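You operate a simulated robot arm through the tools that you are given. There is no shell and no other tool. Be economical: measure what you need, move in short steps, check, and stop when the job is done.

The job below is to be done with a simulated robot arm. You get a single attempt, and the scene is never put back.

JOB
Put the teal jug on top of the grey dustpan.

Only the result counts: the job must be done as asked and must still hold three seconds after the hand-in. Knocking over, shifting, dropping, spilling or breaking anything else fails it.

ROBOT AND FRAMES
A 7-joint arm with a two-finger parallel gripper, fixed in place. Base frame: the origin is at the foot of the arm, x ahead of it, y to its left, z up; the work surface is at about z = 0. Lengths are in m, angles in rad, forces in N, time in s.
With the tool pointing down near the work surface it reaches from about 0.22 to 0.58 m from the base axis. Its first joint turns from -1.152 to 1.152 rad. Payload 2.5 kg.
The TCP is the grasp point between the finger pads, 0.023 m short of the fingertips. In the tool frame z runs along the fingers and y along their closing line. Largest opening 0.094 m; finger width 0.038, thickness 0.01; the body of the gripper, 0.054 by 0.096 m, starts 0.039 m behind the TCP.
Orientation is told as [roll, pitch, yaw] about the base's x, y, z axes, in that order, counted from this pose: with the fingers straight down and closing along the base's y, the tool's x points along the base's -x, its y along +y and its z along -z.

CONTROLS
- The arm moves only by the tool move_arm. Its argument "series" is a list of rows, each an object of numbers (a shift or turn left out is 0, a gripper value left out holds the last): "claw": the opening, from 0 (shut) to 1 (fully open); "x", "y", "z": the shift along the base's x, y, z in m; "ax", "ay", "az": the turn, a rotation vector about the base's x, y, z in rad. In form: [{"claw": .., "x": .., "y": .., "z": .., "ax": .., "ay": .., "az": ..}, ...]. A call has 1 to 20 rows; each row shifts and turns the commanded pose from where the row before left it. Each row takes 0.2 s and may step no farther than 0.05 m and 0.15 rad from the row before; otherwise, or with a gripper value out of range, the whole call is refused. Where a pose cannot be reached the arm comes as near as it can. A force on the tool above 40 N (or 10 N above the force at the start of the call, whichever is more), or a blocked arm, ends the call early, and 0.2 s more pass. The fingers move at their own pace (about 0.108 m/s each) and stop on an object; they squeeze with about 21 N. The grip force told is the motor's: it shows also when the fingers shut on nothing. Time passes only in rows, and 0.2 s behind the last, so rows that do not move let the fingers close. It gives the time, the measured TCP pose, the force on the tool (base axes), the opening and the grip force at its end, in the units of the frame above (readings bear some noise), and new pictures: "pictures" is both (left out), scene, wrist or none.
- Cameras (640 x 400 px; columns grow to the right, rows downward): "scene" is fixed at [0.1191, -0.4141, 0.5357]; the picture's right is [0.78, -0.62, 0.00], its down [-0.41, -0.51, -0.75] and it looks along [0.47, 0.59, -0.66] (base axes); focal length 269 px, centre (320, 200). "wrist" rides on the gripper at [0.086, 0.016, -0.075] in the tool frame; the picture's right is [-0.18, 0.98, 0.00], its down [-0.58, -0.11, -0.81] and it looks along [-0.79, -0.15, 0.59] (tool axes); focal length 243 px, centre (320, 200). There is no depth. A picture from a camera that has moved, and an enlarged one, comes with that camera's place and axes in the base frame and with its lens.
- inspect(camera, box): a new picture of the part [left, top, right, bottom] of that camera's present view, enlarged. The clock stands still meanwhile.
- close_job(): hands the job in; it is judged then, once.

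Work in short steps. Places have to be worked out from the pictures, the camera data and where the tool is seen: move nearer, look again, correct. Check each grasp and each placing, and mend what went wrong. You have 90 turns and 170 pictures in all, those below and enlarged ones among them. Open the gripper and draw the arm clear of the work before you hand the job in, unless the task says otherwise; then end with one line.

The tools are called after ">>>" as name(argument=value, ...) on one line, values as JSON. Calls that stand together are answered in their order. move_arm: Moves the arm, as the interface text tells. Its arguments: {"type":"object","properties":{"series":{"type":"array","items":{"type":"object","properties":{"claw":{"type":"number"},"x":{"type":"number"},"y":{"type":"number"},"z":{"type":"number"},"ax":{"type":"number"},"ay":{"type":"number"},"az":{"type":"number"}}}},"pictures":{"type":"string","enum":["both","scene","wrist","none"]}},"required":["series"]} The other tools are called the same way: inspect (camera, box) takes an enlarged picture of a part of a camera's view; close_job () hands the job in.

At the start:

```text
time_s: 0.0
position: [0.4332, 0.0414, 0.3293]
orientation: [0.0, -0.003, 0.001]
wrist_force: [0.8, -1.8, 0.5]
opening: 0.0941
gripper_force: 0.0
```

scene: 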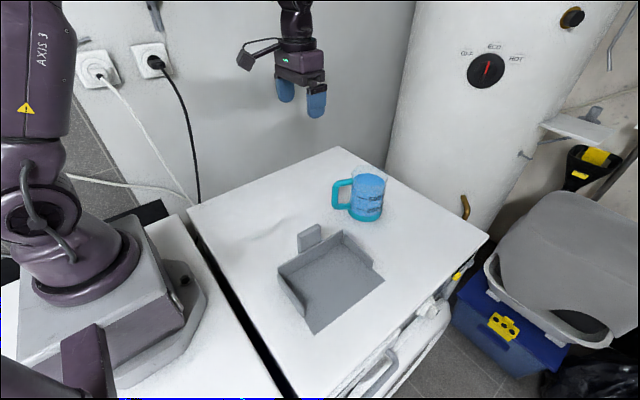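
wrist: 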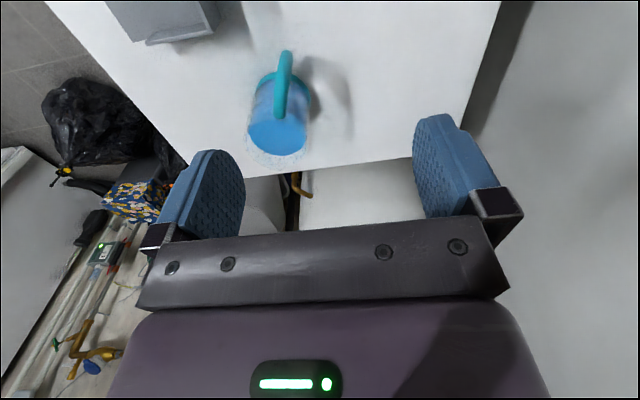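

I'll start with enlarged views of the jug and dustpan to fix their positions.

>>> inspect(camera="scene", box=[260, 140, 420, 240])

>>> inspect(camera="scene", box=[240, 210, 432, 330])

>>> inspect(camera="wrist", box=[200, 30, 392, 150])

```text
4.00 times, centred on (340, 190) of scene
camera zoom: at [0.1191, -0.4141, 0.5357], right [0.78, -0.62, 0.0], down [-0.41, -0.51, -0.75], along [0.47, 0.59, -0.66], focal length 1076 px, centre (240, 240)
```

zoom: 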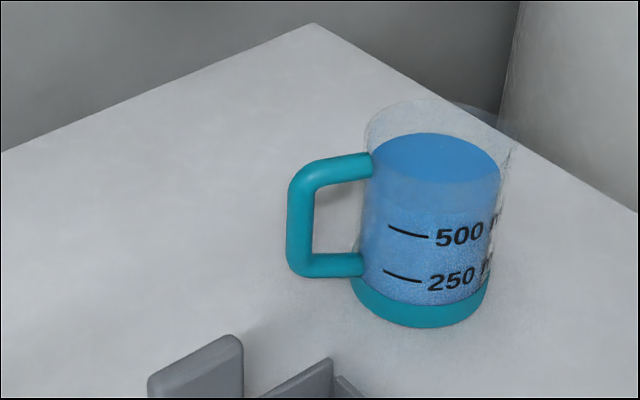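

```text
3.33 times, centred on (336, 270) of scene
camera zoom: at [0.1191, -0.4141, 0.5357], right [0.78, -0.62, 0.0], down [-0.41, -0.51, -0.75], along [0.47, 0.59, -0.66], focal length 896 px, centre (267, -33)
```

zoom: 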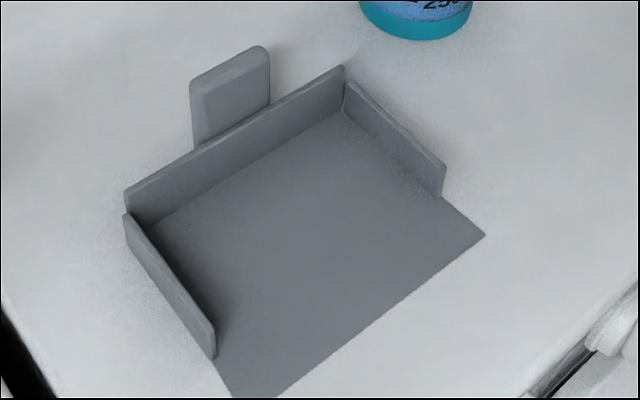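

```text
3.33 times, centred on (296, 90) of wrist
camera zoom: at [0.3469, 0.0585, 0.4047], right [0.18, 0.98, 0.0], down [0.58, -0.11, 0.81], along [0.79, -0.15, -0.59], focal length 809 px, centre (400, 567)
```

zoom: 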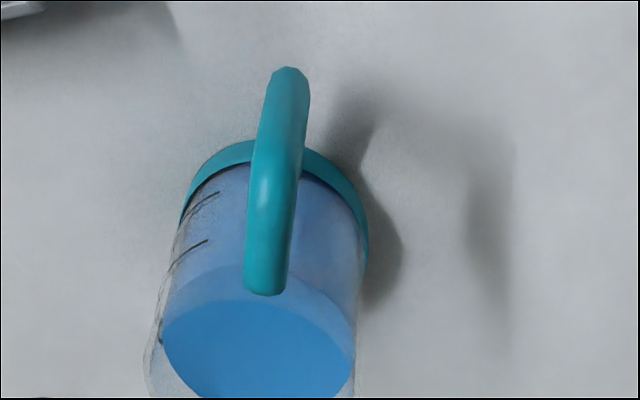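

The jug axis is at about (0.573, -0.051). It is about 0.12 high and 0.1 wide, too wide for the gripper, and it holds liquid. Its handle points to about 152° and the top bar is just under the rim. I'll hover above the handle with the fingers turned across it and look again.

>>> move_arm(series=[{"x": 0.016, "y": -0.012, "z": -0.02, "az": -0.1}, {"x": 0.016, "y": -0.012, "z": -0.02, "az": -0.1}, {"x": 0.016, "y": -0.012, "z": -0.02, "az": -0.1}, {"x": 0.016, "y": -0.012, "z": -0.02, "az": -0.1}, {"x": 0.015, "y": -0.012, "z": -0.02, "az": -0.09}, {}])

```text
time_s: 1.4
position: [0.5128, -0.018, 0.2289]
orientation: [0.001, -0.002, -0.492]
wrist_force: [-0.4, 0.0, 0.5]
opening: 0.0941
gripper_force: 0.0
camera wrist: at [0.4432, 0.0368, 0.3035], right [0.63, 0.78, 0.0], down [0.46, -0.37, 0.81], along [0.63, -0.51, -0.59], focal length 243 px, centre (320, 200)
```

scene: 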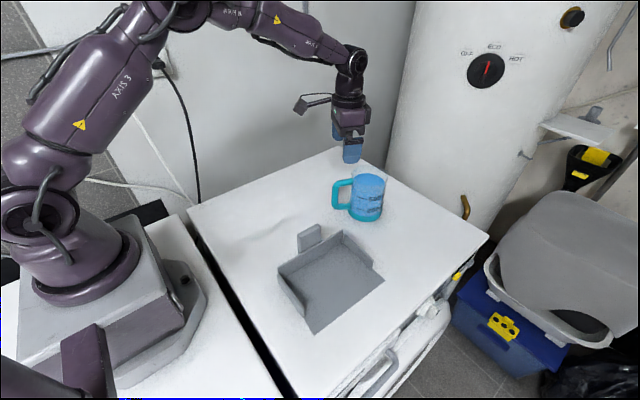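
wrist: 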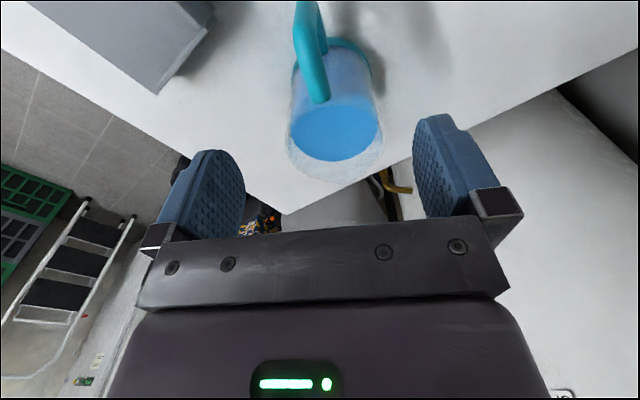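

The handle looks roughly aligned with the tool. I'll enlarge the wrist view to measure the handle and rim accurately.

>>> inspect(camera="wrist", box=[240, 0, 432, 120])

>>> inspect(camera="wrist", box=[240, 80, 432, 200])

>>> inspect(camera="scene", box=[308, 130, 420, 230])

```text
3.33 times, centred on (336, 60) of wrist
camera zoom: at [0.4432, 0.0368, 0.3035], right [0.63, 0.78, 0.0], down [0.46, -0.37, 0.81], along [0.63, -0.51, -0.59], focal length 809 px, centre (267, 667)
```

zoom: 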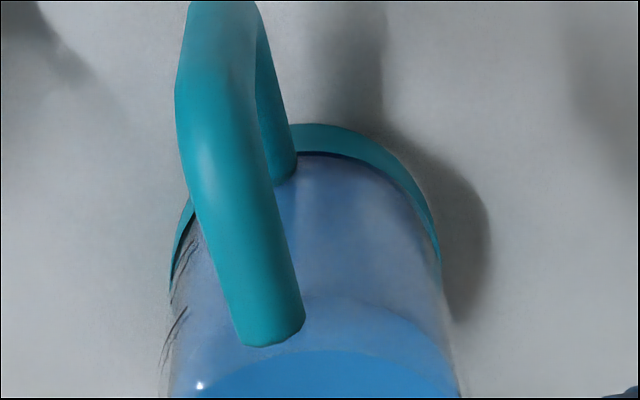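

```text
3.33 times, centred on (336, 140) of wrist
camera zoom: at [0.4432, 0.0368, 0.3035], right [0.63, 0.78, 0.0], down [0.46, -0.37, 0.81], along [0.63, -0.51, -0.59], focal length 809 px, centre (267, 400)
```

zoom: 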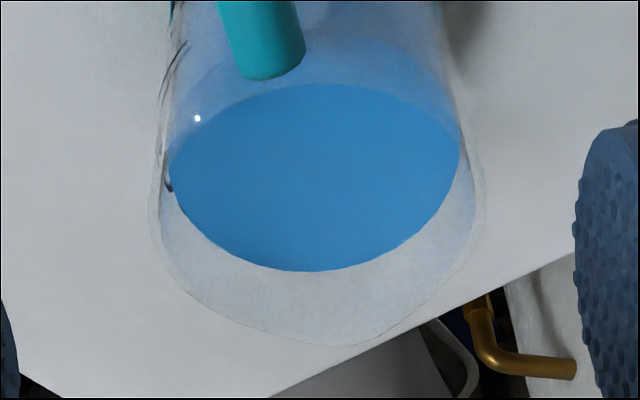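

```text
4.00 times, centred on (364, 180) of scene
camera zoom: at [0.1191, -0.4141, 0.5357], right [0.78, -0.62, 0.0], down [-0.41, -0.51, -0.75], along [0.47, 0.59, -0.66], focal length 1076 px, centre (144, 280)
```

zoom: 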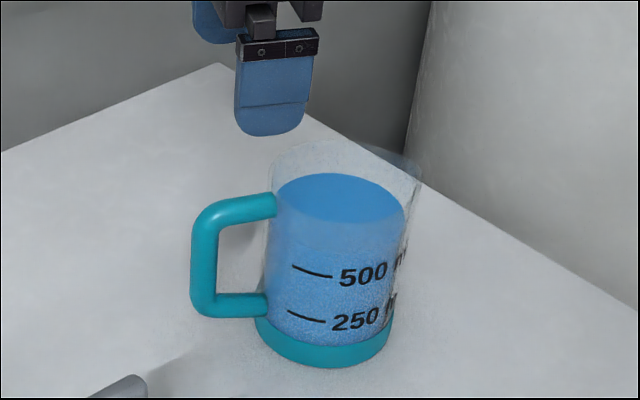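

The top bar runs from about (0.540, -0.040) to (0.492, -0.018) at z of about 0.105. I'll correct the yaw and y, lower to just above the rim with the fingers half open, and check.

>>> move_arm(series=[{"y": -0.004, "z": -0.02, "az": 0.07, "claw": 0.6}, {"y": -0.004, "z": -0.02}, {"z": -0.02}, {"z": -0.01}, {}])

>>> inspect(camera="scene", box=[308, 130, 420, 230])

```text
time_s: 2.6
position: [0.5135, -0.0241, 0.1583]
orientation: [-0.001, -0.003, -0.421]
wrist_force: [0.2, -0.1, -0.7]
opening: 0.0563
gripper_force: 0.0
camera wrist: at [0.4401, 0.0252, 0.2338], right [0.57, 0.82, 0.0], down [0.49, -0.34, 0.81], along [0.66, -0.46, -0.59], focal length 243 px, centre (320, 200)
```

scene: 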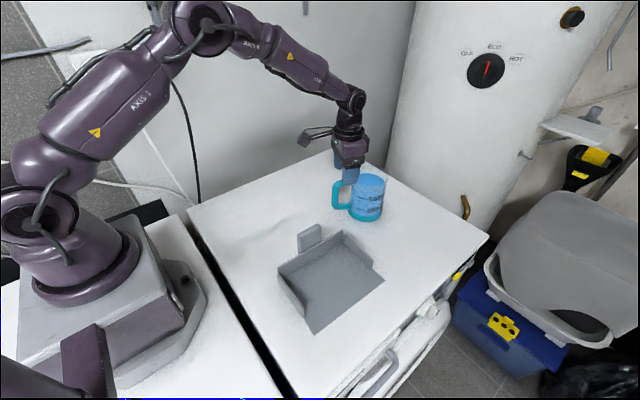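
wrist: 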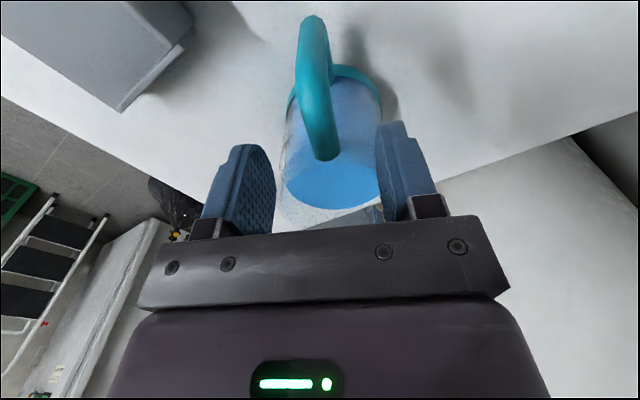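

```text
4.00 times, centred on (364, 180) of scene
camera zoom: at [0.1191, -0.4141, 0.5357], right [0.78, -0.62, 0.0], down [-0.41, -0.51, -0.75], along [0.47, 0.59, -0.66], focal length 1076 px, centre (144, 280)
```

zoom: 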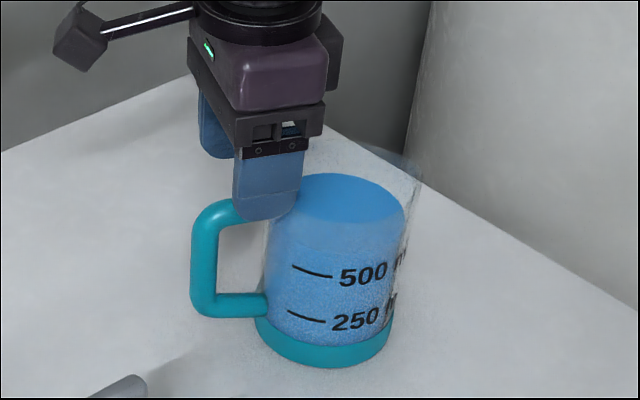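

The handle direction matches the tool yaw, with a lateral offset of about 3 mm. I'll shift that out, back off the wall slightly, and descend to z of about 0.092 with the fingers on either side of the handle.

>>> move_arm(series=[{"x": -0.0025, "y": -0.003}, {"z": -0.018}, {"z": -0.016}, {"z": -0.016}, {"z": -0.016}, {}])

>>> inspect(camera="scene", box=[308, 130, 420, 230])

```text
time_s: 4.0
position: [0.5108, -0.0284, 0.0928]
orientation: [0.0, -0.003, -0.421]
wrist_force: [0.0, -0.3, -0.2]
opening: 0.0564
gripper_force: 0.0
camera wrist: at [0.4373, 0.0215, 0.1687], right [0.57, 0.82, 0.0], down [0.49, -0.34, 0.81], along [0.66, -0.46, -0.59], focal length 243 px, centre (320, 200)
```

scene: 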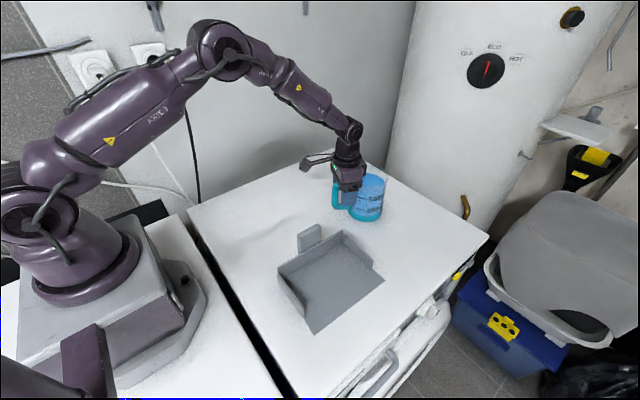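
wrist: 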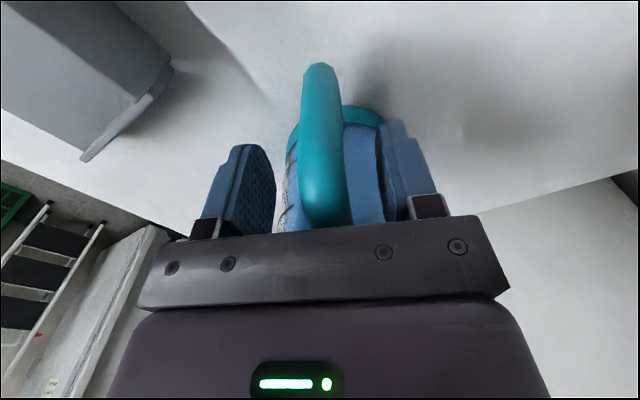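

```text
4.00 times, centred on (364, 180) of scene
camera zoom: at [0.1191, -0.4141, 0.5357], right [0.78, -0.62, 0.0], down [-0.41, -0.51, -0.75], along [0.47, 0.59, -0.66], focal length 1076 px, centre (144, 280)
```

zoom: 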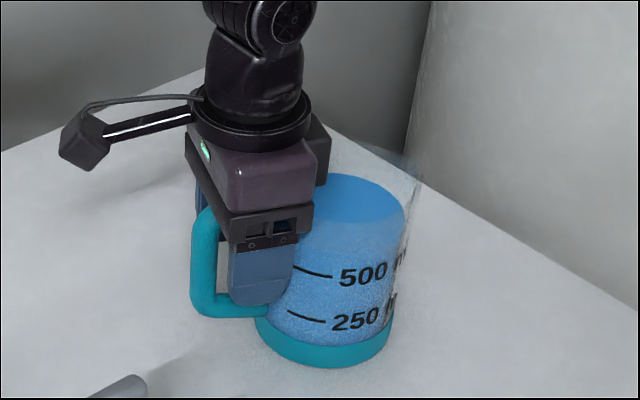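

The fingers straddle the handle with the rod centred and no contact force. I'll close on it.

>>> move_arm(series=[{"claw": 0.3}, {"claw": 0.0}, {}, {}, {}])

```text
time_s: 5.2
position: [0.5108, -0.028, 0.0924]
orientation: [0.0, -0.001, -0.42]
wrist_force: [0.1, 1.2, -0.4]
opening: 0.0176
gripper_force: 20.8
camera wrist: at [0.4374, 0.0215, 0.169], right [0.57, 0.82, 0.0], down [0.49, -0.34, 0.81], along [0.66, -0.46, -0.59], focal length 243 px, centre (320, 200)
```

scene: 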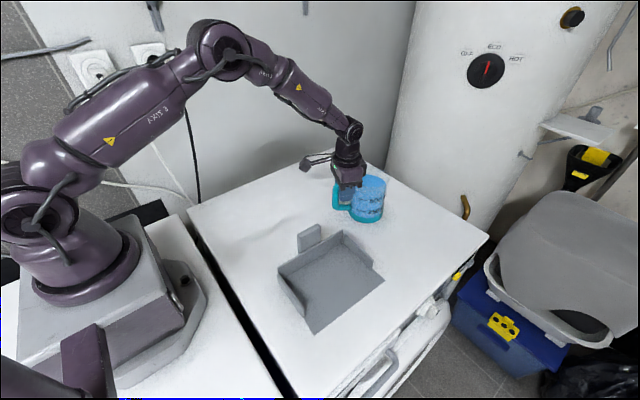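
wrist: 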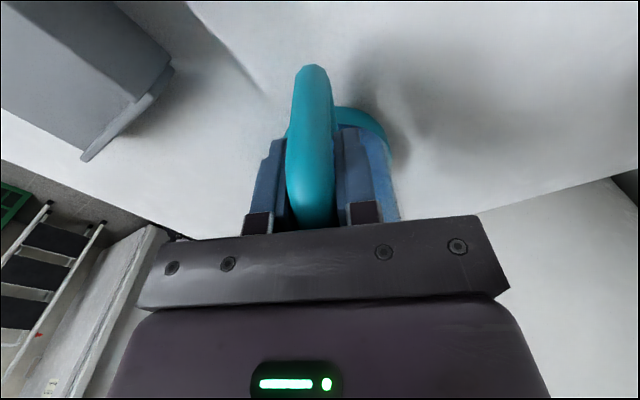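

The grip holds at an opening of 0.0176 on the rod. I'll lift slowly by 2 cm and check for sag.

>>> move_arm(series=[{"z": 0.004}, {"z": 0.004}, {"z": 0.006}, {"z": 0.006}, {}])

>>> inspect(camera="scene", box=[308, 130, 420, 230])

```text
time_s: 6.4
position: [0.5123, -0.0285, 0.1138]
orientation: [0.002, -0.005, -0.421]
wrist_force: [-1.1, 0.2, 3.5]
opening: 0.0176
gripper_force: 21.8
camera wrist: at [0.4383, 0.0213, 0.1901], right [0.57, 0.82, 0.0], down [0.48, -0.34, 0.81], along [0.67, -0.46, -0.59], focal length 243 px, centre (320, 200)
```

scene: 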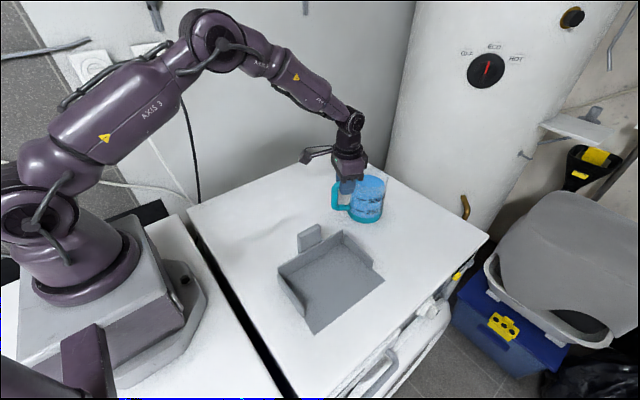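
wrist: 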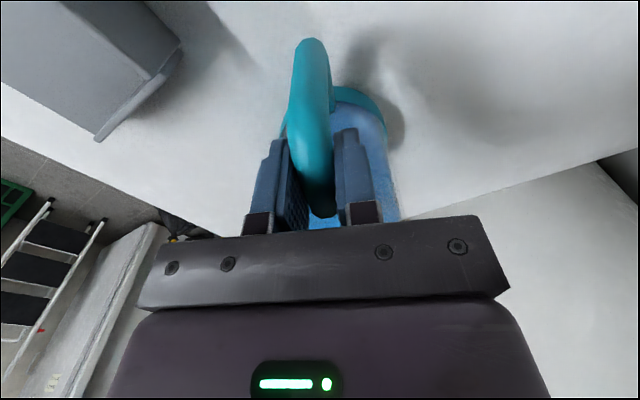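

```text
4.00 times, centred on (364, 180) of scene
camera zoom: at [0.1191, -0.4141, 0.5357], right [0.78, -0.62, 0.0], down [-0.41, -0.51, -0.75], along [0.47, 0.59, -0.66], focal length 1076 px, centre (144, 280)
```

zoom: 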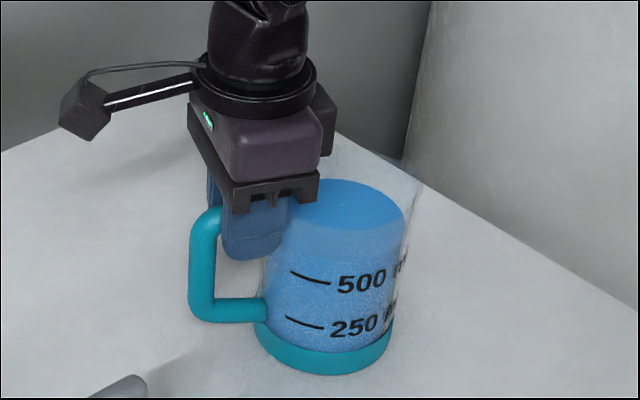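

The hand rose 21 mm, but the jug seems to have stayed on the table and slid in the grip. I'll look closer before doing anything else.

>>> inspect(camera="scene", box=[336, 165, 400, 230])

>>> inspect(camera="wrist", box=[240, 20, 432, 240])

```text
6.15 times, centred on (368, 198) of scene
camera zoom: at [0.1191, -0.4141, 0.5357], right [0.78, -0.62, 0.0], down [-0.41, -0.51, -0.75], along [0.47, 0.59, -0.66], focal length 1655 px, centre (25, 215)
```

zoom: 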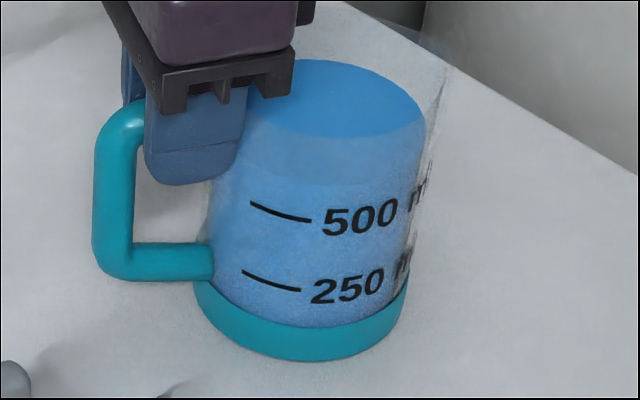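

```text
1.82 times, centred on (336, 130) of wrist
camera zoom: at [0.4383, 0.0213, 0.1901], right [0.57, 0.82, 0.0], down [0.48, -0.34, 0.81], along [0.67, -0.46, -0.59], focal length 441 px, centre (291, 327)
```

zoom: 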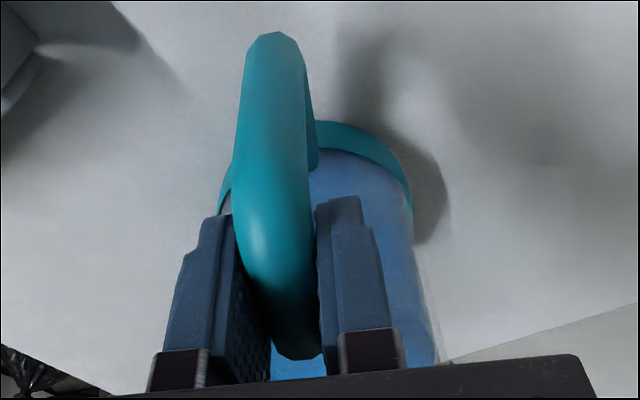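

The jug is upright on the table, and the handle slid down through the pads. I'll raise another 3 mm in tiny steps and read the force to judge how much friction the grip gives.

>>> move_arm(series=[{"z": 0.0015}], pictures="none")

>>> move_arm(series=[{"z": 0.0015}], pictures="wrist")

```text
time_s: 6.8
position: [0.5106, -0.0272, 0.1151]
orientation: [0.0, -0.004, -0.421]
wrist_force: [1.8, -0.1, -0.2]
opening: 0.0172
gripper_force: 21.5
```

```text
time_s: 7.2
position: [0.5096, -0.0295, 0.1149]
orientation: [-0.001, 0.003, -0.421]
wrist_force: [0.2, 0.0, -0.3]
opening: 0.0174
gripper_force: 21.3
camera wrist: at [0.4368, 0.0213, 0.1911], right [0.57, 0.82, 0.0], down [0.49, -0.34, 0.81], along [0.66, -0.46, -0.59], focal length 243 px, centre (320, 200)
```

wrist: 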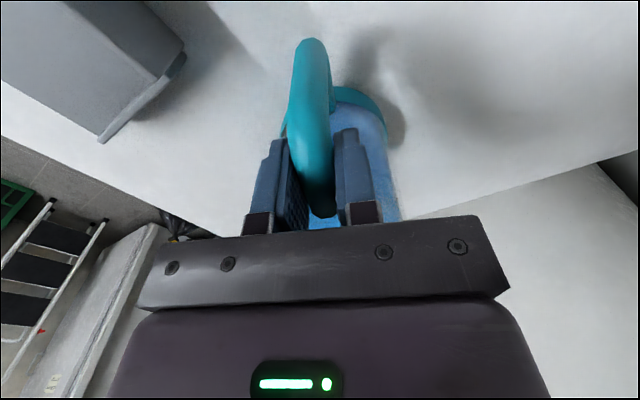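

Almost no force is being carried, so this grip isn't holding vertically. I'll open, lower again so the bar sits at the pad centres, close, and lift in measured micro-steps.

>>> move_arm(series=[{"claw": 0.45}, {}, {"z": -0.01}, {"z": -0.011}, {}], pictures="both")

>>> inspect(camera="wrist", box=[240, 20, 432, 240])

>>> inspect(camera="scene", box=[308, 130, 420, 230])

```text
time_s: 8.4
position: [0.5113, -0.0296, 0.0944]
orientation: [0.002, -0.001, -0.419]
wrist_force: [0.7, -0.2, 0.5]
opening: 0.0424
gripper_force: 0.1
camera wrist: at [0.4377, 0.0208, 0.1707], right [0.57, 0.82, 0.0], down [0.49, -0.34, 0.81], along [0.66, -0.46, -0.59], focal length 243 px, centre (320, 200)
```

scene: 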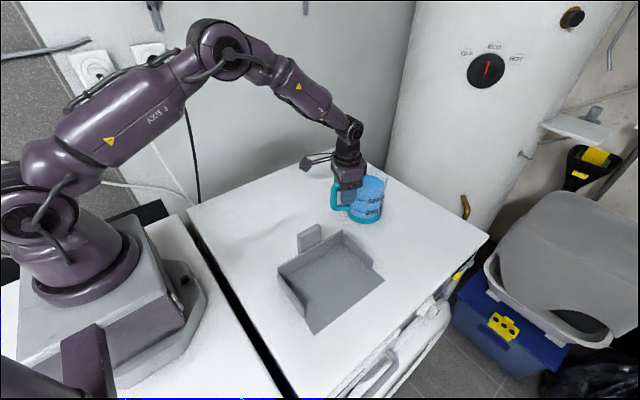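
wrist: 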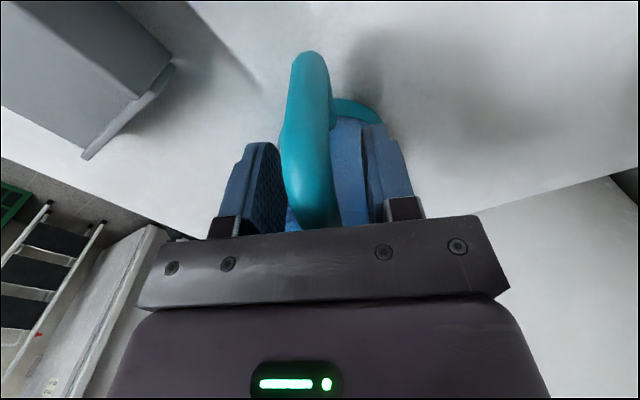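

```text
1.82 times, centred on (336, 130) of wrist
camera zoom: at [0.4377, 0.0208, 0.1707], right [0.57, 0.82, 0.0], down [0.49, -0.34, 0.81], along [0.66, -0.46, -0.59], focal length 441 px, centre (291, 327)
```

zoom: 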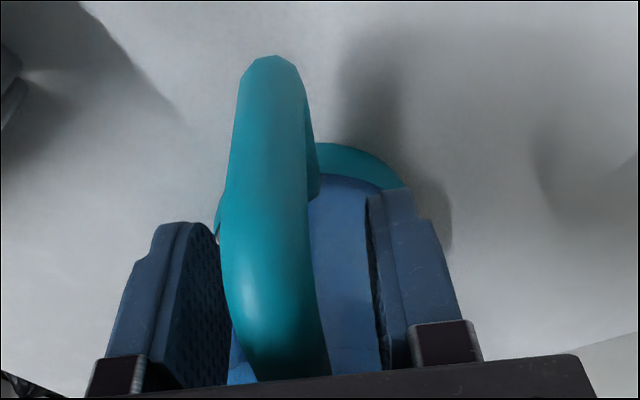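

```text
4.00 times, centred on (364, 180) of scene
camera zoom: at [0.1191, -0.4141, 0.5357], right [0.78, -0.62, 0.0], down [-0.41, -0.51, -0.75], along [0.47, 0.59, -0.66], focal length 1076 px, centre (144, 280)
```

zoom: 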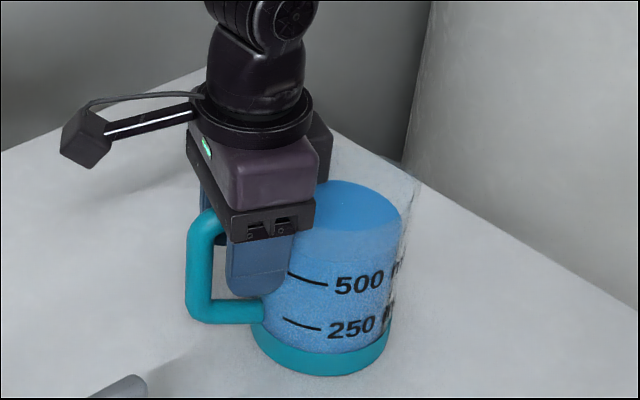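

The handle is between the pads again. I'll close and lift just 2 mm, then look.

>>> move_arm(series=[{"claw": 0.2}, {"claw": 0.0}, {}, {}, {}], pictures="wrist")

>>> move_arm(series=[{"z": 0.002}], pictures="none")

>>> move_arm(series=[{"z": 0.002}], pictures="none")

>>> move_arm(series=[{"z": 0.002}], pictures="both")

>>> inspect(camera="scene", box=[308, 130, 420, 230])

```text
time_s: 9.6
position: [0.5115, -0.0295, 0.0954]
orientation: [0.001, 0.0, -0.419]
wrist_force: [-0.8, 1.0, -0.5]
opening: 0.0175
gripper_force: 21.1
camera wrist: at [0.4376, 0.0209, 0.1706], right [0.57, 0.82, 0.0], down [0.49, -0.34, 0.81], along [0.66, -0.46, -0.59], focal length 243 px, centre (320, 200)
```

wrist: 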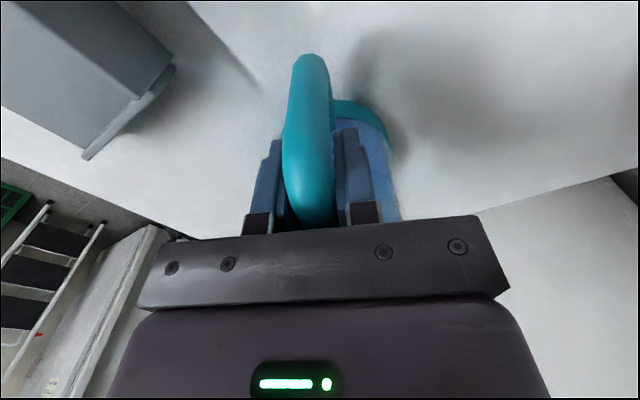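

```text
time_s: 10.0
position: [0.5107, -0.0304, 0.0972]
orientation: [0.0, 0.0, -0.421]
wrist_force: [-0.6, 0.6, 1.0]
opening: 0.0174
gripper_force: 21.1
```

```text
time_s: 10.4
position: [0.5108, -0.0289, 0.1004]
orientation: [0.0, -0.002, -0.419]
wrist_force: [-0.1, 0.0, -6.9]
opening: 0.0174
gripper_force: 21.0
```

```text
time_s: 10.8
position: [0.512, -0.0289, 0.1003]
orientation: [0.0, -0.002, -0.422]
wrist_force: [-0.1, -0.5, -7.0]
opening: 0.0172
gripper_force: 20.9
camera wrist: at [0.4376, 0.021, 0.1768], right [0.57, 0.82, 0.0], down [0.49, -0.34, 0.81], along [0.66, -0.46, -0.59], focal length 243 px, centre (320, 200)
```

scene: 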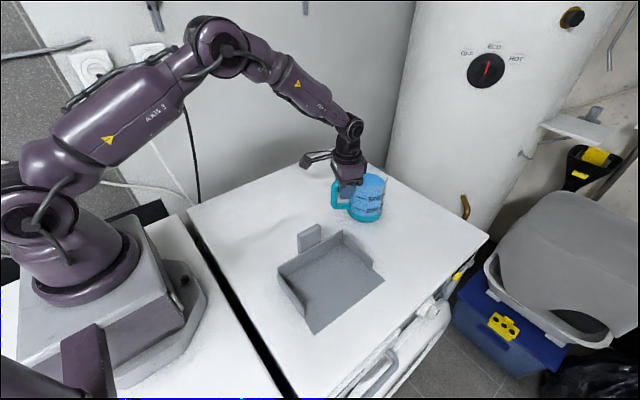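
wrist: 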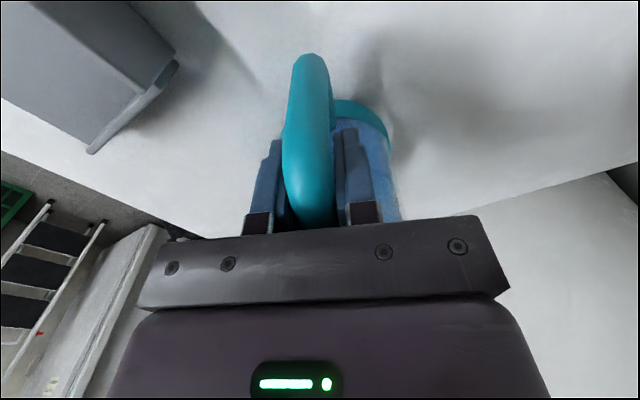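

```text
4.00 times, centred on (364, 180) of scene
camera zoom: at [0.1192, -0.4141, 0.5357], right [0.78, -0.62, 0.0], down [-0.41, -0.51, -0.75], along [0.47, 0.59, -0.66], focal length 1076 px, centre (144, 280)
```

zoom: 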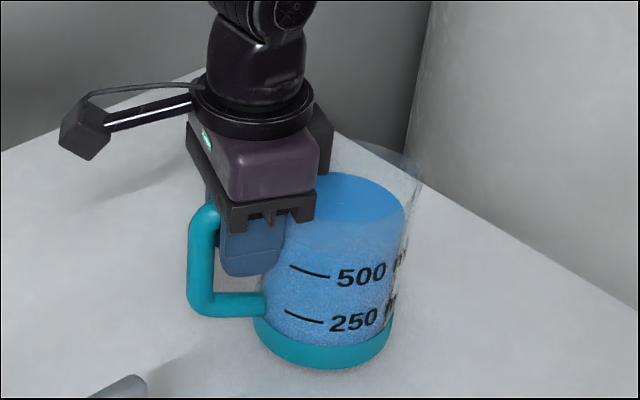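

The grip now carries about 7 N and the jug is rising with the hand, so the earlier lift probably slipped because I moved too fast. I'll continue with very small steps.

>>> move_arm(series=[{"z": 0.001}, {"z": 0.001}, {"z": 0.001}, {"z": 0.001}, {"z": 0.001}], pictures="wrist")

>>> inspect(camera="scene", box=[308, 130, 420, 230])

```text
time_s: 12.0
position: [0.5103, -0.0294, 0.1054]
orientation: [-0.002, -0.001, -0.42]
wrist_force: [-0.2, 0.1, -7.4]
opening: 0.0174
gripper_force: 21.5
camera wrist: at [0.4369, 0.021, 0.1809], right [0.57, 0.82, 0.0], down [0.49, -0.34, 0.81], along [0.66, -0.46, -0.59], focal length 243 px, centre (320, 200)
```

wrist: 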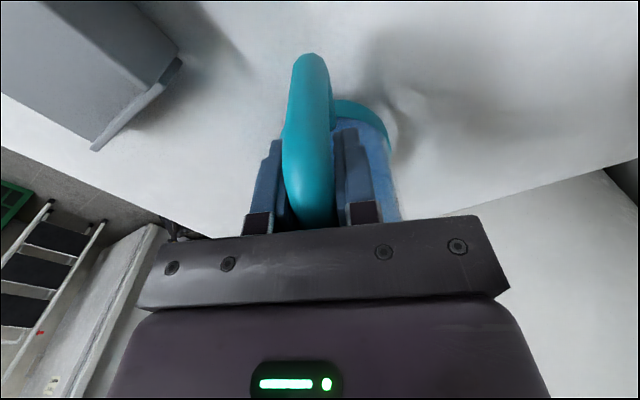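

```text
4.00 times, centred on (364, 180) of scene
camera zoom: at [0.1192, -0.4141, 0.5357], right [0.78, -0.62, 0.0], down [-0.41, -0.51, -0.75], along [0.47, 0.59, -0.66], focal length 1076 px, centre (144, 280)
```

zoom: 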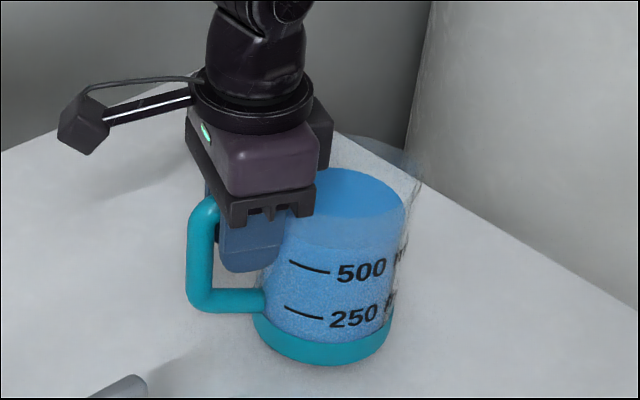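

The jug is clear of the table and holding steady. I'll go on lifting gently.

>>> move_arm(series=[{"z": 0.001}, {"z": 0.0015}, {"z": 0.002}, {"z": 0.002}, {"z": 0.002}, {"z": 0.002}, {"z": 0.002}, {"z": 0.002}, {"z": 0.002}, {"z": 0.0015}, {"z": 0.001}], pictures="wrist")

>>> inspect(camera="scene", box=[308, 130, 420, 230])

```text
time_s: 14.4
position: [0.5106, -0.0294, 0.1251]
orientation: [0.0, -0.003, -0.42]
wrist_force: [-0.8, 0.3, -6.4]
opening: 0.0171
gripper_force: 20.7
camera wrist: at [0.4375, 0.0209, 0.2007], right [0.57, 0.82, 0.0], down [0.49, -0.34, 0.81], along [0.66, -0.46, -0.59], focal length 243 px, centre (320, 200)
```

wrist: 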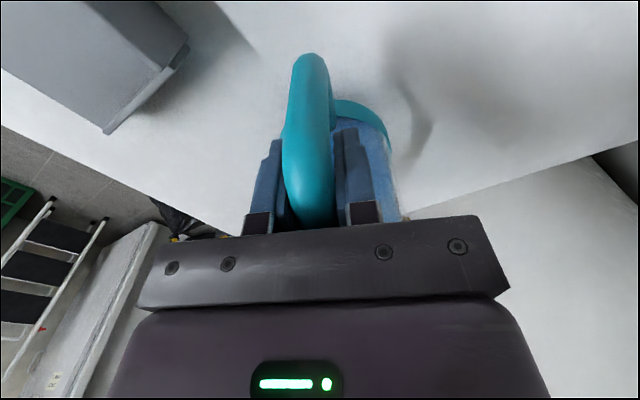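

```text
4.00 times, centred on (364, 180) of scene
camera zoom: at [0.1191, -0.4141, 0.5357], right [0.78, -0.62, 0.0], down [-0.41, -0.51, -0.75], along [0.47, 0.59, -0.66], focal length 1076 px, centre (144, 280)
```

zoom: 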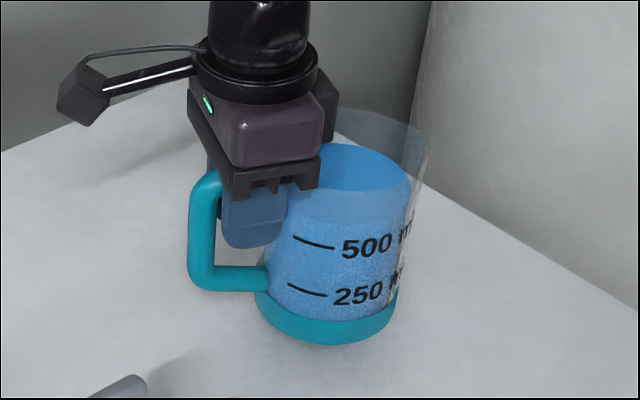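

The grip is solid and the jug is level, with its bottom at about 0.03. I'll lift another 5 cm at the same gentle rate.

>>> move_arm(series=[{"z": 0.001}, {"z": 0.002}, {"z": 0.0025}, {"z": 0.003}, {"z": 0.003}, {"z": 0.003}, {"z": 0.003}, {"z": 0.003}, {"z": 0.003}, {"z": 0.003}, {"z": 0.003}, {"z": 0.003}, {"z": 0.003}, {"z": 0.003}, {"z": 0.003}, {"z": 0.003}, {"z": 0.0025}, {"z": 0.002}, {"z": 0.001}])

```text
time_s: 18.4
position: [0.5107, -0.03, 0.1758]
orientation: [0.0, -0.002, -0.421]
wrist_force: [-0.1, -0.6, -6.6]
opening: 0.0172
gripper_force: 20.6
camera wrist: at [0.4374, 0.0218, 0.2507], right [0.57, 0.82, 0.0], down [0.49, -0.34, 0.81], along [0.66, -0.46, -0.59], focal length 243 px, centre (320, 200)
```

scene: 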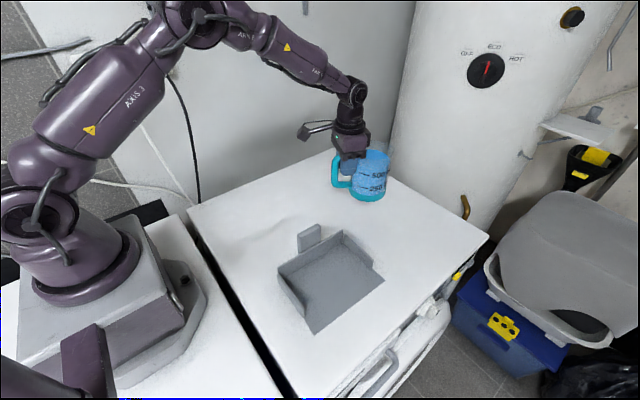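
wrist: 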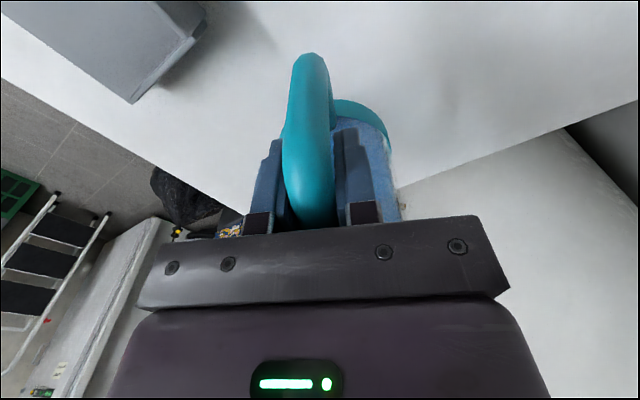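

The jug's bottom is at about 0.08, clear of the dustpan's 0.05 handle. I'll carry it diagonally toward the pan, with gentle ramps.

>>> move_arm(series=[{"x": -0.001, "y": -0.0005}, {"x": -0.002, "y": -0.001}, {"x": -0.003, "y": -0.0016}, {"x": -0.004, "y": -0.0022}, {"x": -0.005, "y": -0.0027}, {"x": -0.006, "y": -0.0033}, {"x": -0.007, "y": -0.0038}, {"x": -0.007, "y": -0.0038}, {"x": -0.007, "y": -0.0038}, {"x": -0.007, "y": -0.0038}, {"x": -0.007, "y": -0.0038}, {"x": -0.007, "y": -0.0038}, {"x": -0.007, "y": -0.0038}, {"x": -0.007, "y": -0.0038}, {"x": -0.006, "y": -0.0033}, {"x": -0.005, "y": -0.0027}, {"x": -0.004, "y": -0.0022}, {"x": -0.003, "y": -0.0016}, {"x": -0.002, "y": -0.001}, {"x": -0.001, "y": -0.0005}])

```text
time_s: 22.6
position: [0.4132, -0.0822, 0.1739]
orientation: [0.0, -0.002, -0.421]
wrist_force: [0.1, -0.2, -7.2]
opening: 0.0172
gripper_force: 20.8
camera wrist: at [0.3393, -0.0314, 0.25], right [0.57, 0.82, 0.0], down [0.49, -0.34, 0.81], along [0.66, -0.46, -0.59], focal length 243 px, centre (320, 200)
```

scene: 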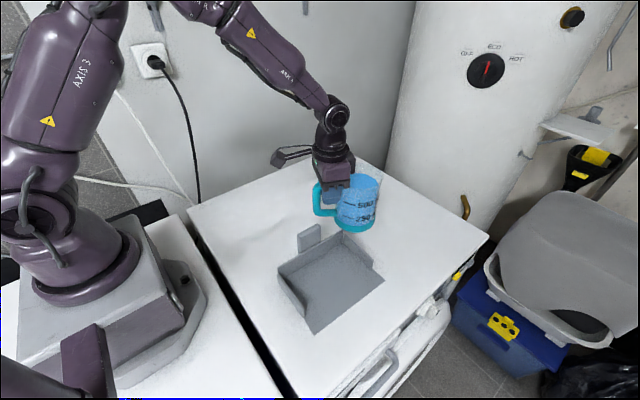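
wrist: 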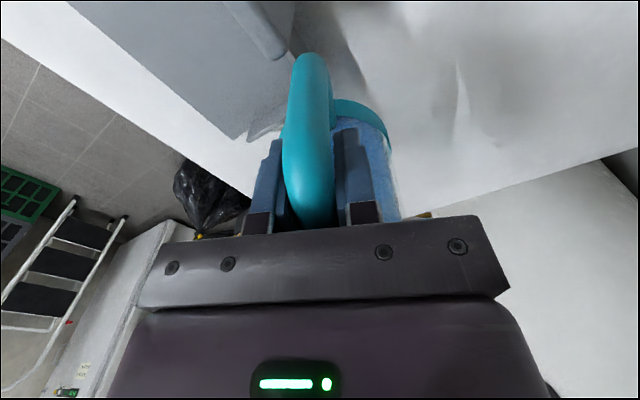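

Stable at 7 N. I'll repeat the same profile and then check the position over the pan.

>>> move_arm(series=[{"x": -0.001, "y": -0.0005}, {"x": -0.002, "y": -0.001}, {"x": -0.003, "y": -0.0016}, {"x": -0.004, "y": -0.0022}, {"x": -0.005, "y": -0.0027}, {"x": -0.006, "y": -0.0033}, {"x": -0.007, "y": -0.0038}, {"x": -0.008, "y": -0.0043}, {"x": -0.008, "y": -0.0043}, {"x": -0.008, "y": -0.0043}, {"x": -0.008, "y": -0.0043}, {"x": -0.008, "y": -0.0043}, {"x": -0.008, "y": -0.0043}, {"x": -0.007, "y": -0.0038}, {"x": -0.006, "y": -0.0033}, {"x": -0.005, "y": -0.0027}, {"x": -0.004, "y": -0.0022}, {"x": -0.003, "y": -0.0016}, {"x": -0.002, "y": -0.001}, {"x": -0.001, "y": -0.0005}])

>>> inspect(camera="scene", box=[240, 160, 432, 340])

```text
time_s: 26.8
position: [0.3072, -0.1375, 0.1743]
orientation: [0.0, -0.001, -0.419]
wrist_force: [0.0, -0.5, -7.6]
opening: 0.0174
gripper_force: 20.6
camera wrist: at [0.2352, -0.0875, 0.2508], right [0.57, 0.82, 0.0], down [0.49, -0.34, 0.81], along [0.66, -0.46, -0.59], focal length 243 px, centre (320, 200)
```

scene: 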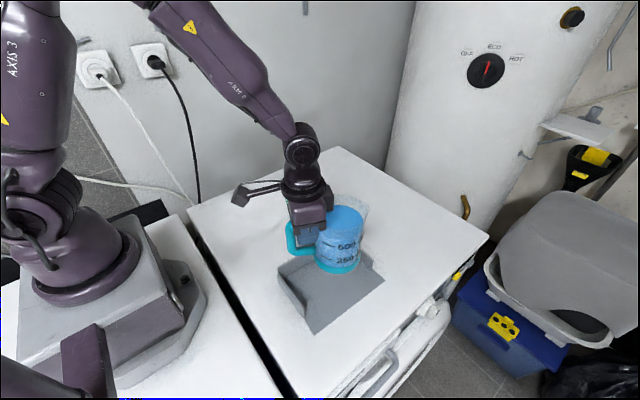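
wrist: 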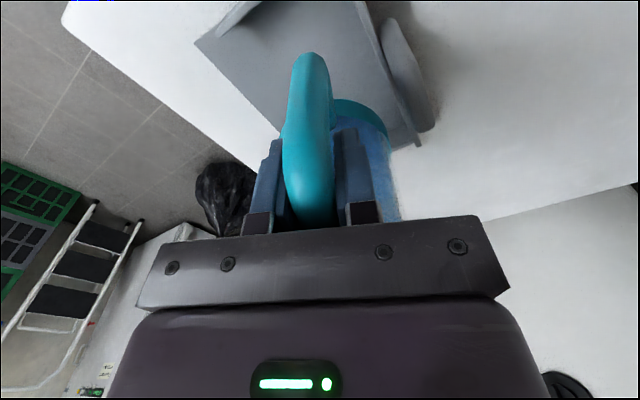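

```text
2.22 times, centred on (336, 250) of scene
camera zoom: at [0.1191, -0.4141, 0.5357], right [0.78, -0.62, 0.0], down [-0.41, -0.51, -0.75], along [0.47, 0.59, -0.66], focal length 598 px, centre (284, 89)
```

zoom: 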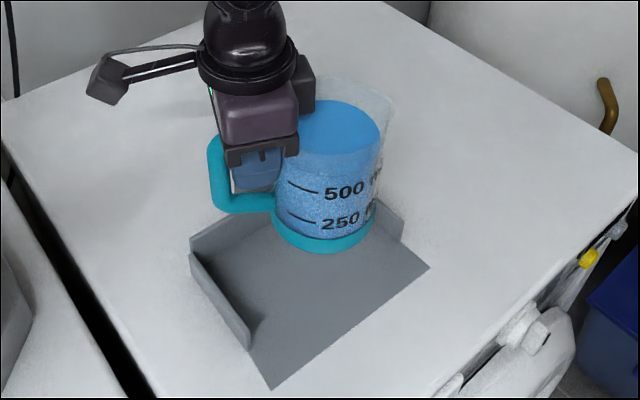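

The jug axis is at about (0.366, -0.165), and the pan interior spans x 0.26–0.44 and y -0.235 to -0.105. The jug's handle must clear the left side wall, so I'll nudge to (0.371, -0.172) and start lowering.

>>> move_arm(series=[{"x": 0.001, "y": -0.001}, {"x": 0.0015, "y": -0.002}, {"x": 0.0015, "y": -0.003}, {"x": 0.001, "y": -0.002}, {"z": -0.001}, {"z": -0.002}, {"z": -0.003}, {"z": -0.003}, {"z": -0.003}, {"z": -0.003}, {"z": -0.003}, {"z": -0.003}, {"z": -0.003}, {"z": -0.003}, {"z": -0.003}, {"z": -0.003}, {"z": -0.003}, {"z": -0.002}, {"z": -0.001}, {}])

>>> inspect(camera="scene", box=[260, 190, 400, 340])

>>> inspect(camera="wrist", box=[192, 0, 448, 160])

```text
time_s: 31.0
position: [0.3142, -0.1459, 0.1361]
orientation: [0.0, -0.002, -0.42]
wrist_force: [0.1, 1.1, -6.6]
opening: 0.0173
gripper_force: 21.1
camera wrist: at [0.2409, -0.0956, 0.2107], right [0.57, 0.82, 0.0], down [0.49, -0.34, 0.81], along [0.66, -0.46, -0.59], focal length 243 px, centre (320, 200)
```

scene: 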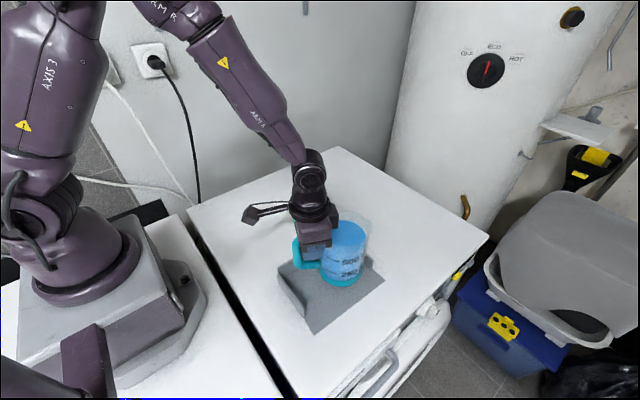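
wrist: 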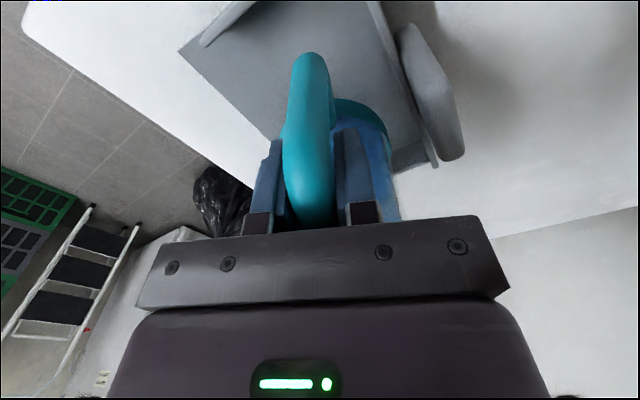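

```text
2.67 times, centred on (330, 265) of scene
camera zoom: at [0.1191, -0.4141, 0.5357], right [0.78, -0.62, 0.0], down [-0.41, -0.51, -0.75], along [0.47, 0.59, -0.66], focal length 717 px, centre (293, 27)
```

zoom: 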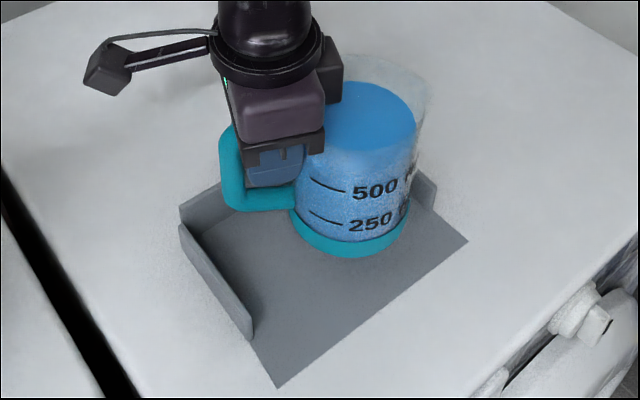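

```text
2.50 times, centred on (320, 80) of wrist
camera zoom: at [0.2409, -0.0956, 0.2107], right [0.57, 0.82, 0.0], down [0.49, -0.34, 0.81], along [0.66, -0.46, -0.59], focal length 606 px, centre (320, 500)
```

zoom: 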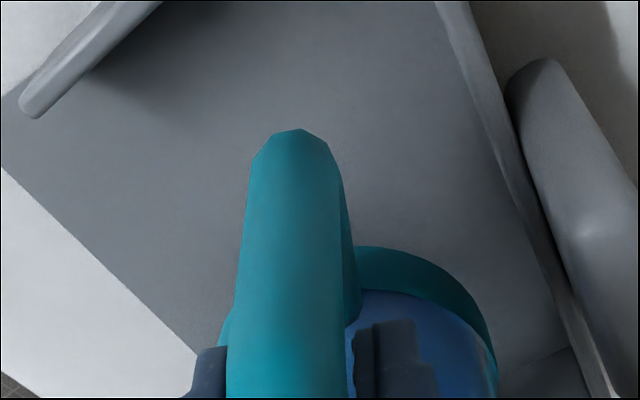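

The position over the pan looks right: x margins of about 2 cm, front edge at about y -0.24. I'll shift y by +4 mm and lower to about 6 mm above the expected contact.

>>> move_arm(series=[{"y": 0.001}, {"y": 0.002}, {"y": 0.001}, {"z": -0.001}, {"z": -0.002}, {"z": -0.003}, {"z": -0.003}, {"z": -0.003}, {"z": -0.003}, {"z": -0.003}, {"z": -0.003}, {"z": -0.003}, {"z": -0.002}, {"z": -0.001}, {"z": -0.001}, {}])

>>> inspect(camera="scene", box=[260, 190, 400, 340])

```text
time_s: 34.4
position: [0.3138, -0.1418, 0.1079]
orientation: [0.002, -0.003, -0.421]
wrist_force: [0.1, -0.5, -7.5]
opening: 0.0172
gripper_force: 21.3
camera wrist: at [0.241, -0.0921, 0.1838], right [0.57, 0.82, 0.0], down [0.49, -0.34, 0.81], along [0.66, -0.46, -0.59], focal length 243 px, centre (320, 200)
```

scene: 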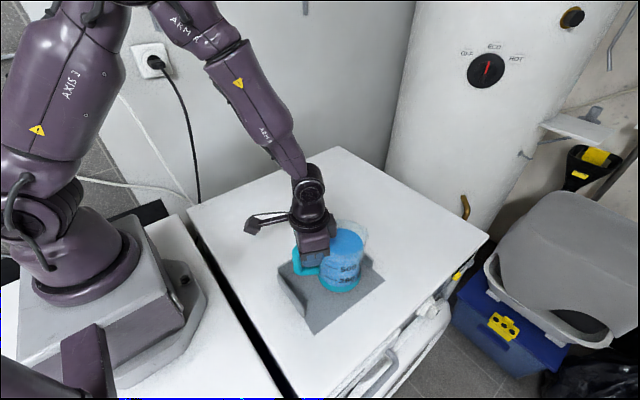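
wrist: 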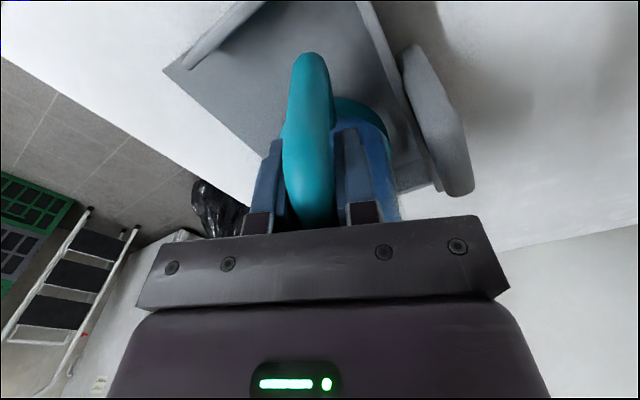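

```text
2.67 times, centred on (330, 265) of scene
camera zoom: at [0.1191, -0.4141, 0.5357], right [0.78, -0.62, 0.0], down [-0.41, -0.51, -0.75], along [0.47, 0.59, -0.66], focal length 717 px, centre (293, 27)
```

zoom: 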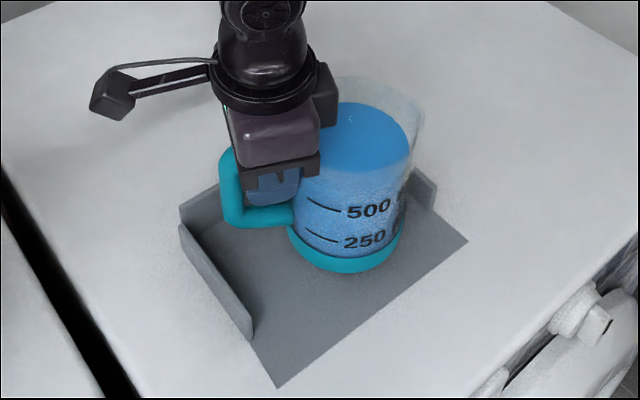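

The jug sits well inside the pan, with the handle clear of the left wall. I'll lower in 1 mm steps and watch the force for contact.

>>> move_arm(series=[{"z": -0.001}, {"z": -0.001}, {"z": -0.001}, {"z": -0.001}, {}], pictures="none")

>>> move_arm(series=[{"z": -0.001}, {"z": -0.001}, {}], pictures="none")

```text
time_s: 35.6
position: [0.3131, -0.1416, 0.1035]
orientation: [-0.001, -0.002, -0.419]
wrist_force: [0.0, -0.7, -6.0]
opening: 0.0172
gripper_force: 20.7
```

```text
time_s: 36.4
position: [0.3131, -0.1419, 0.1018]
orientation: [0.0, -0.002, -0.421]
wrist_force: [-0.1, 0.9, -7.0]
opening: 0.0173
gripper_force: 20.8
```

Still the full weight, so no contact yet. I'll keep going.

>>> move_arm(series=[{"z": -0.001}, {"z": -0.001}, {}], pictures="none")

>>> move_arm(series=[{"z": -0.001}, {}], pictures="scene")

>>> inspect(camera="scene", box=[260, 190, 400, 340])

```text
time_s: 37.2
position: [0.3136, -0.1421, 0.1005]
orientation: [0.0, -0.002, -0.421]
wrist_force: [0.3, 0.4, -4.4]
opening: 0.0171
gripper_force: 21.4
```

```text
time_s: 37.8
position: [0.3138, -0.1432, 0.0998]
orientation: [-0.001, -0.002, -0.421]
wrist_force: [-4.0, -0.7, 5.4]
opening: 0.0172
gripper_force: 21.3
```

scene: 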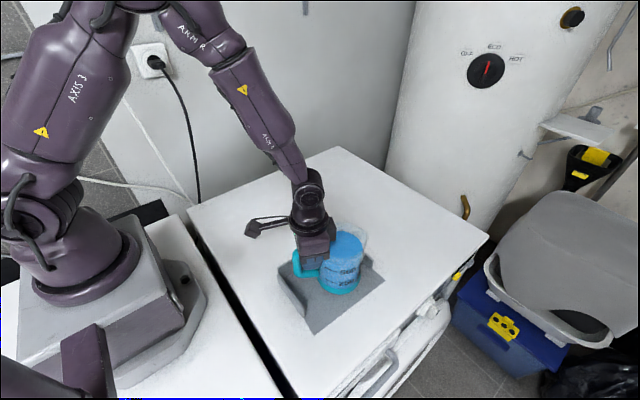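

```text
2.67 times, centred on (330, 265) of scene
camera zoom: at [0.1191, -0.4141, 0.5357], right [0.78, -0.62, 0.0], down [-0.41, -0.51, -0.75], along [0.47, 0.59, -0.66], focal length 717 px, centre (293, 27)
```

zoom: 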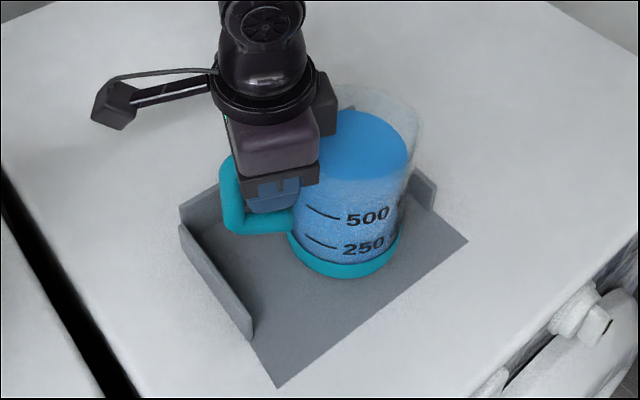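

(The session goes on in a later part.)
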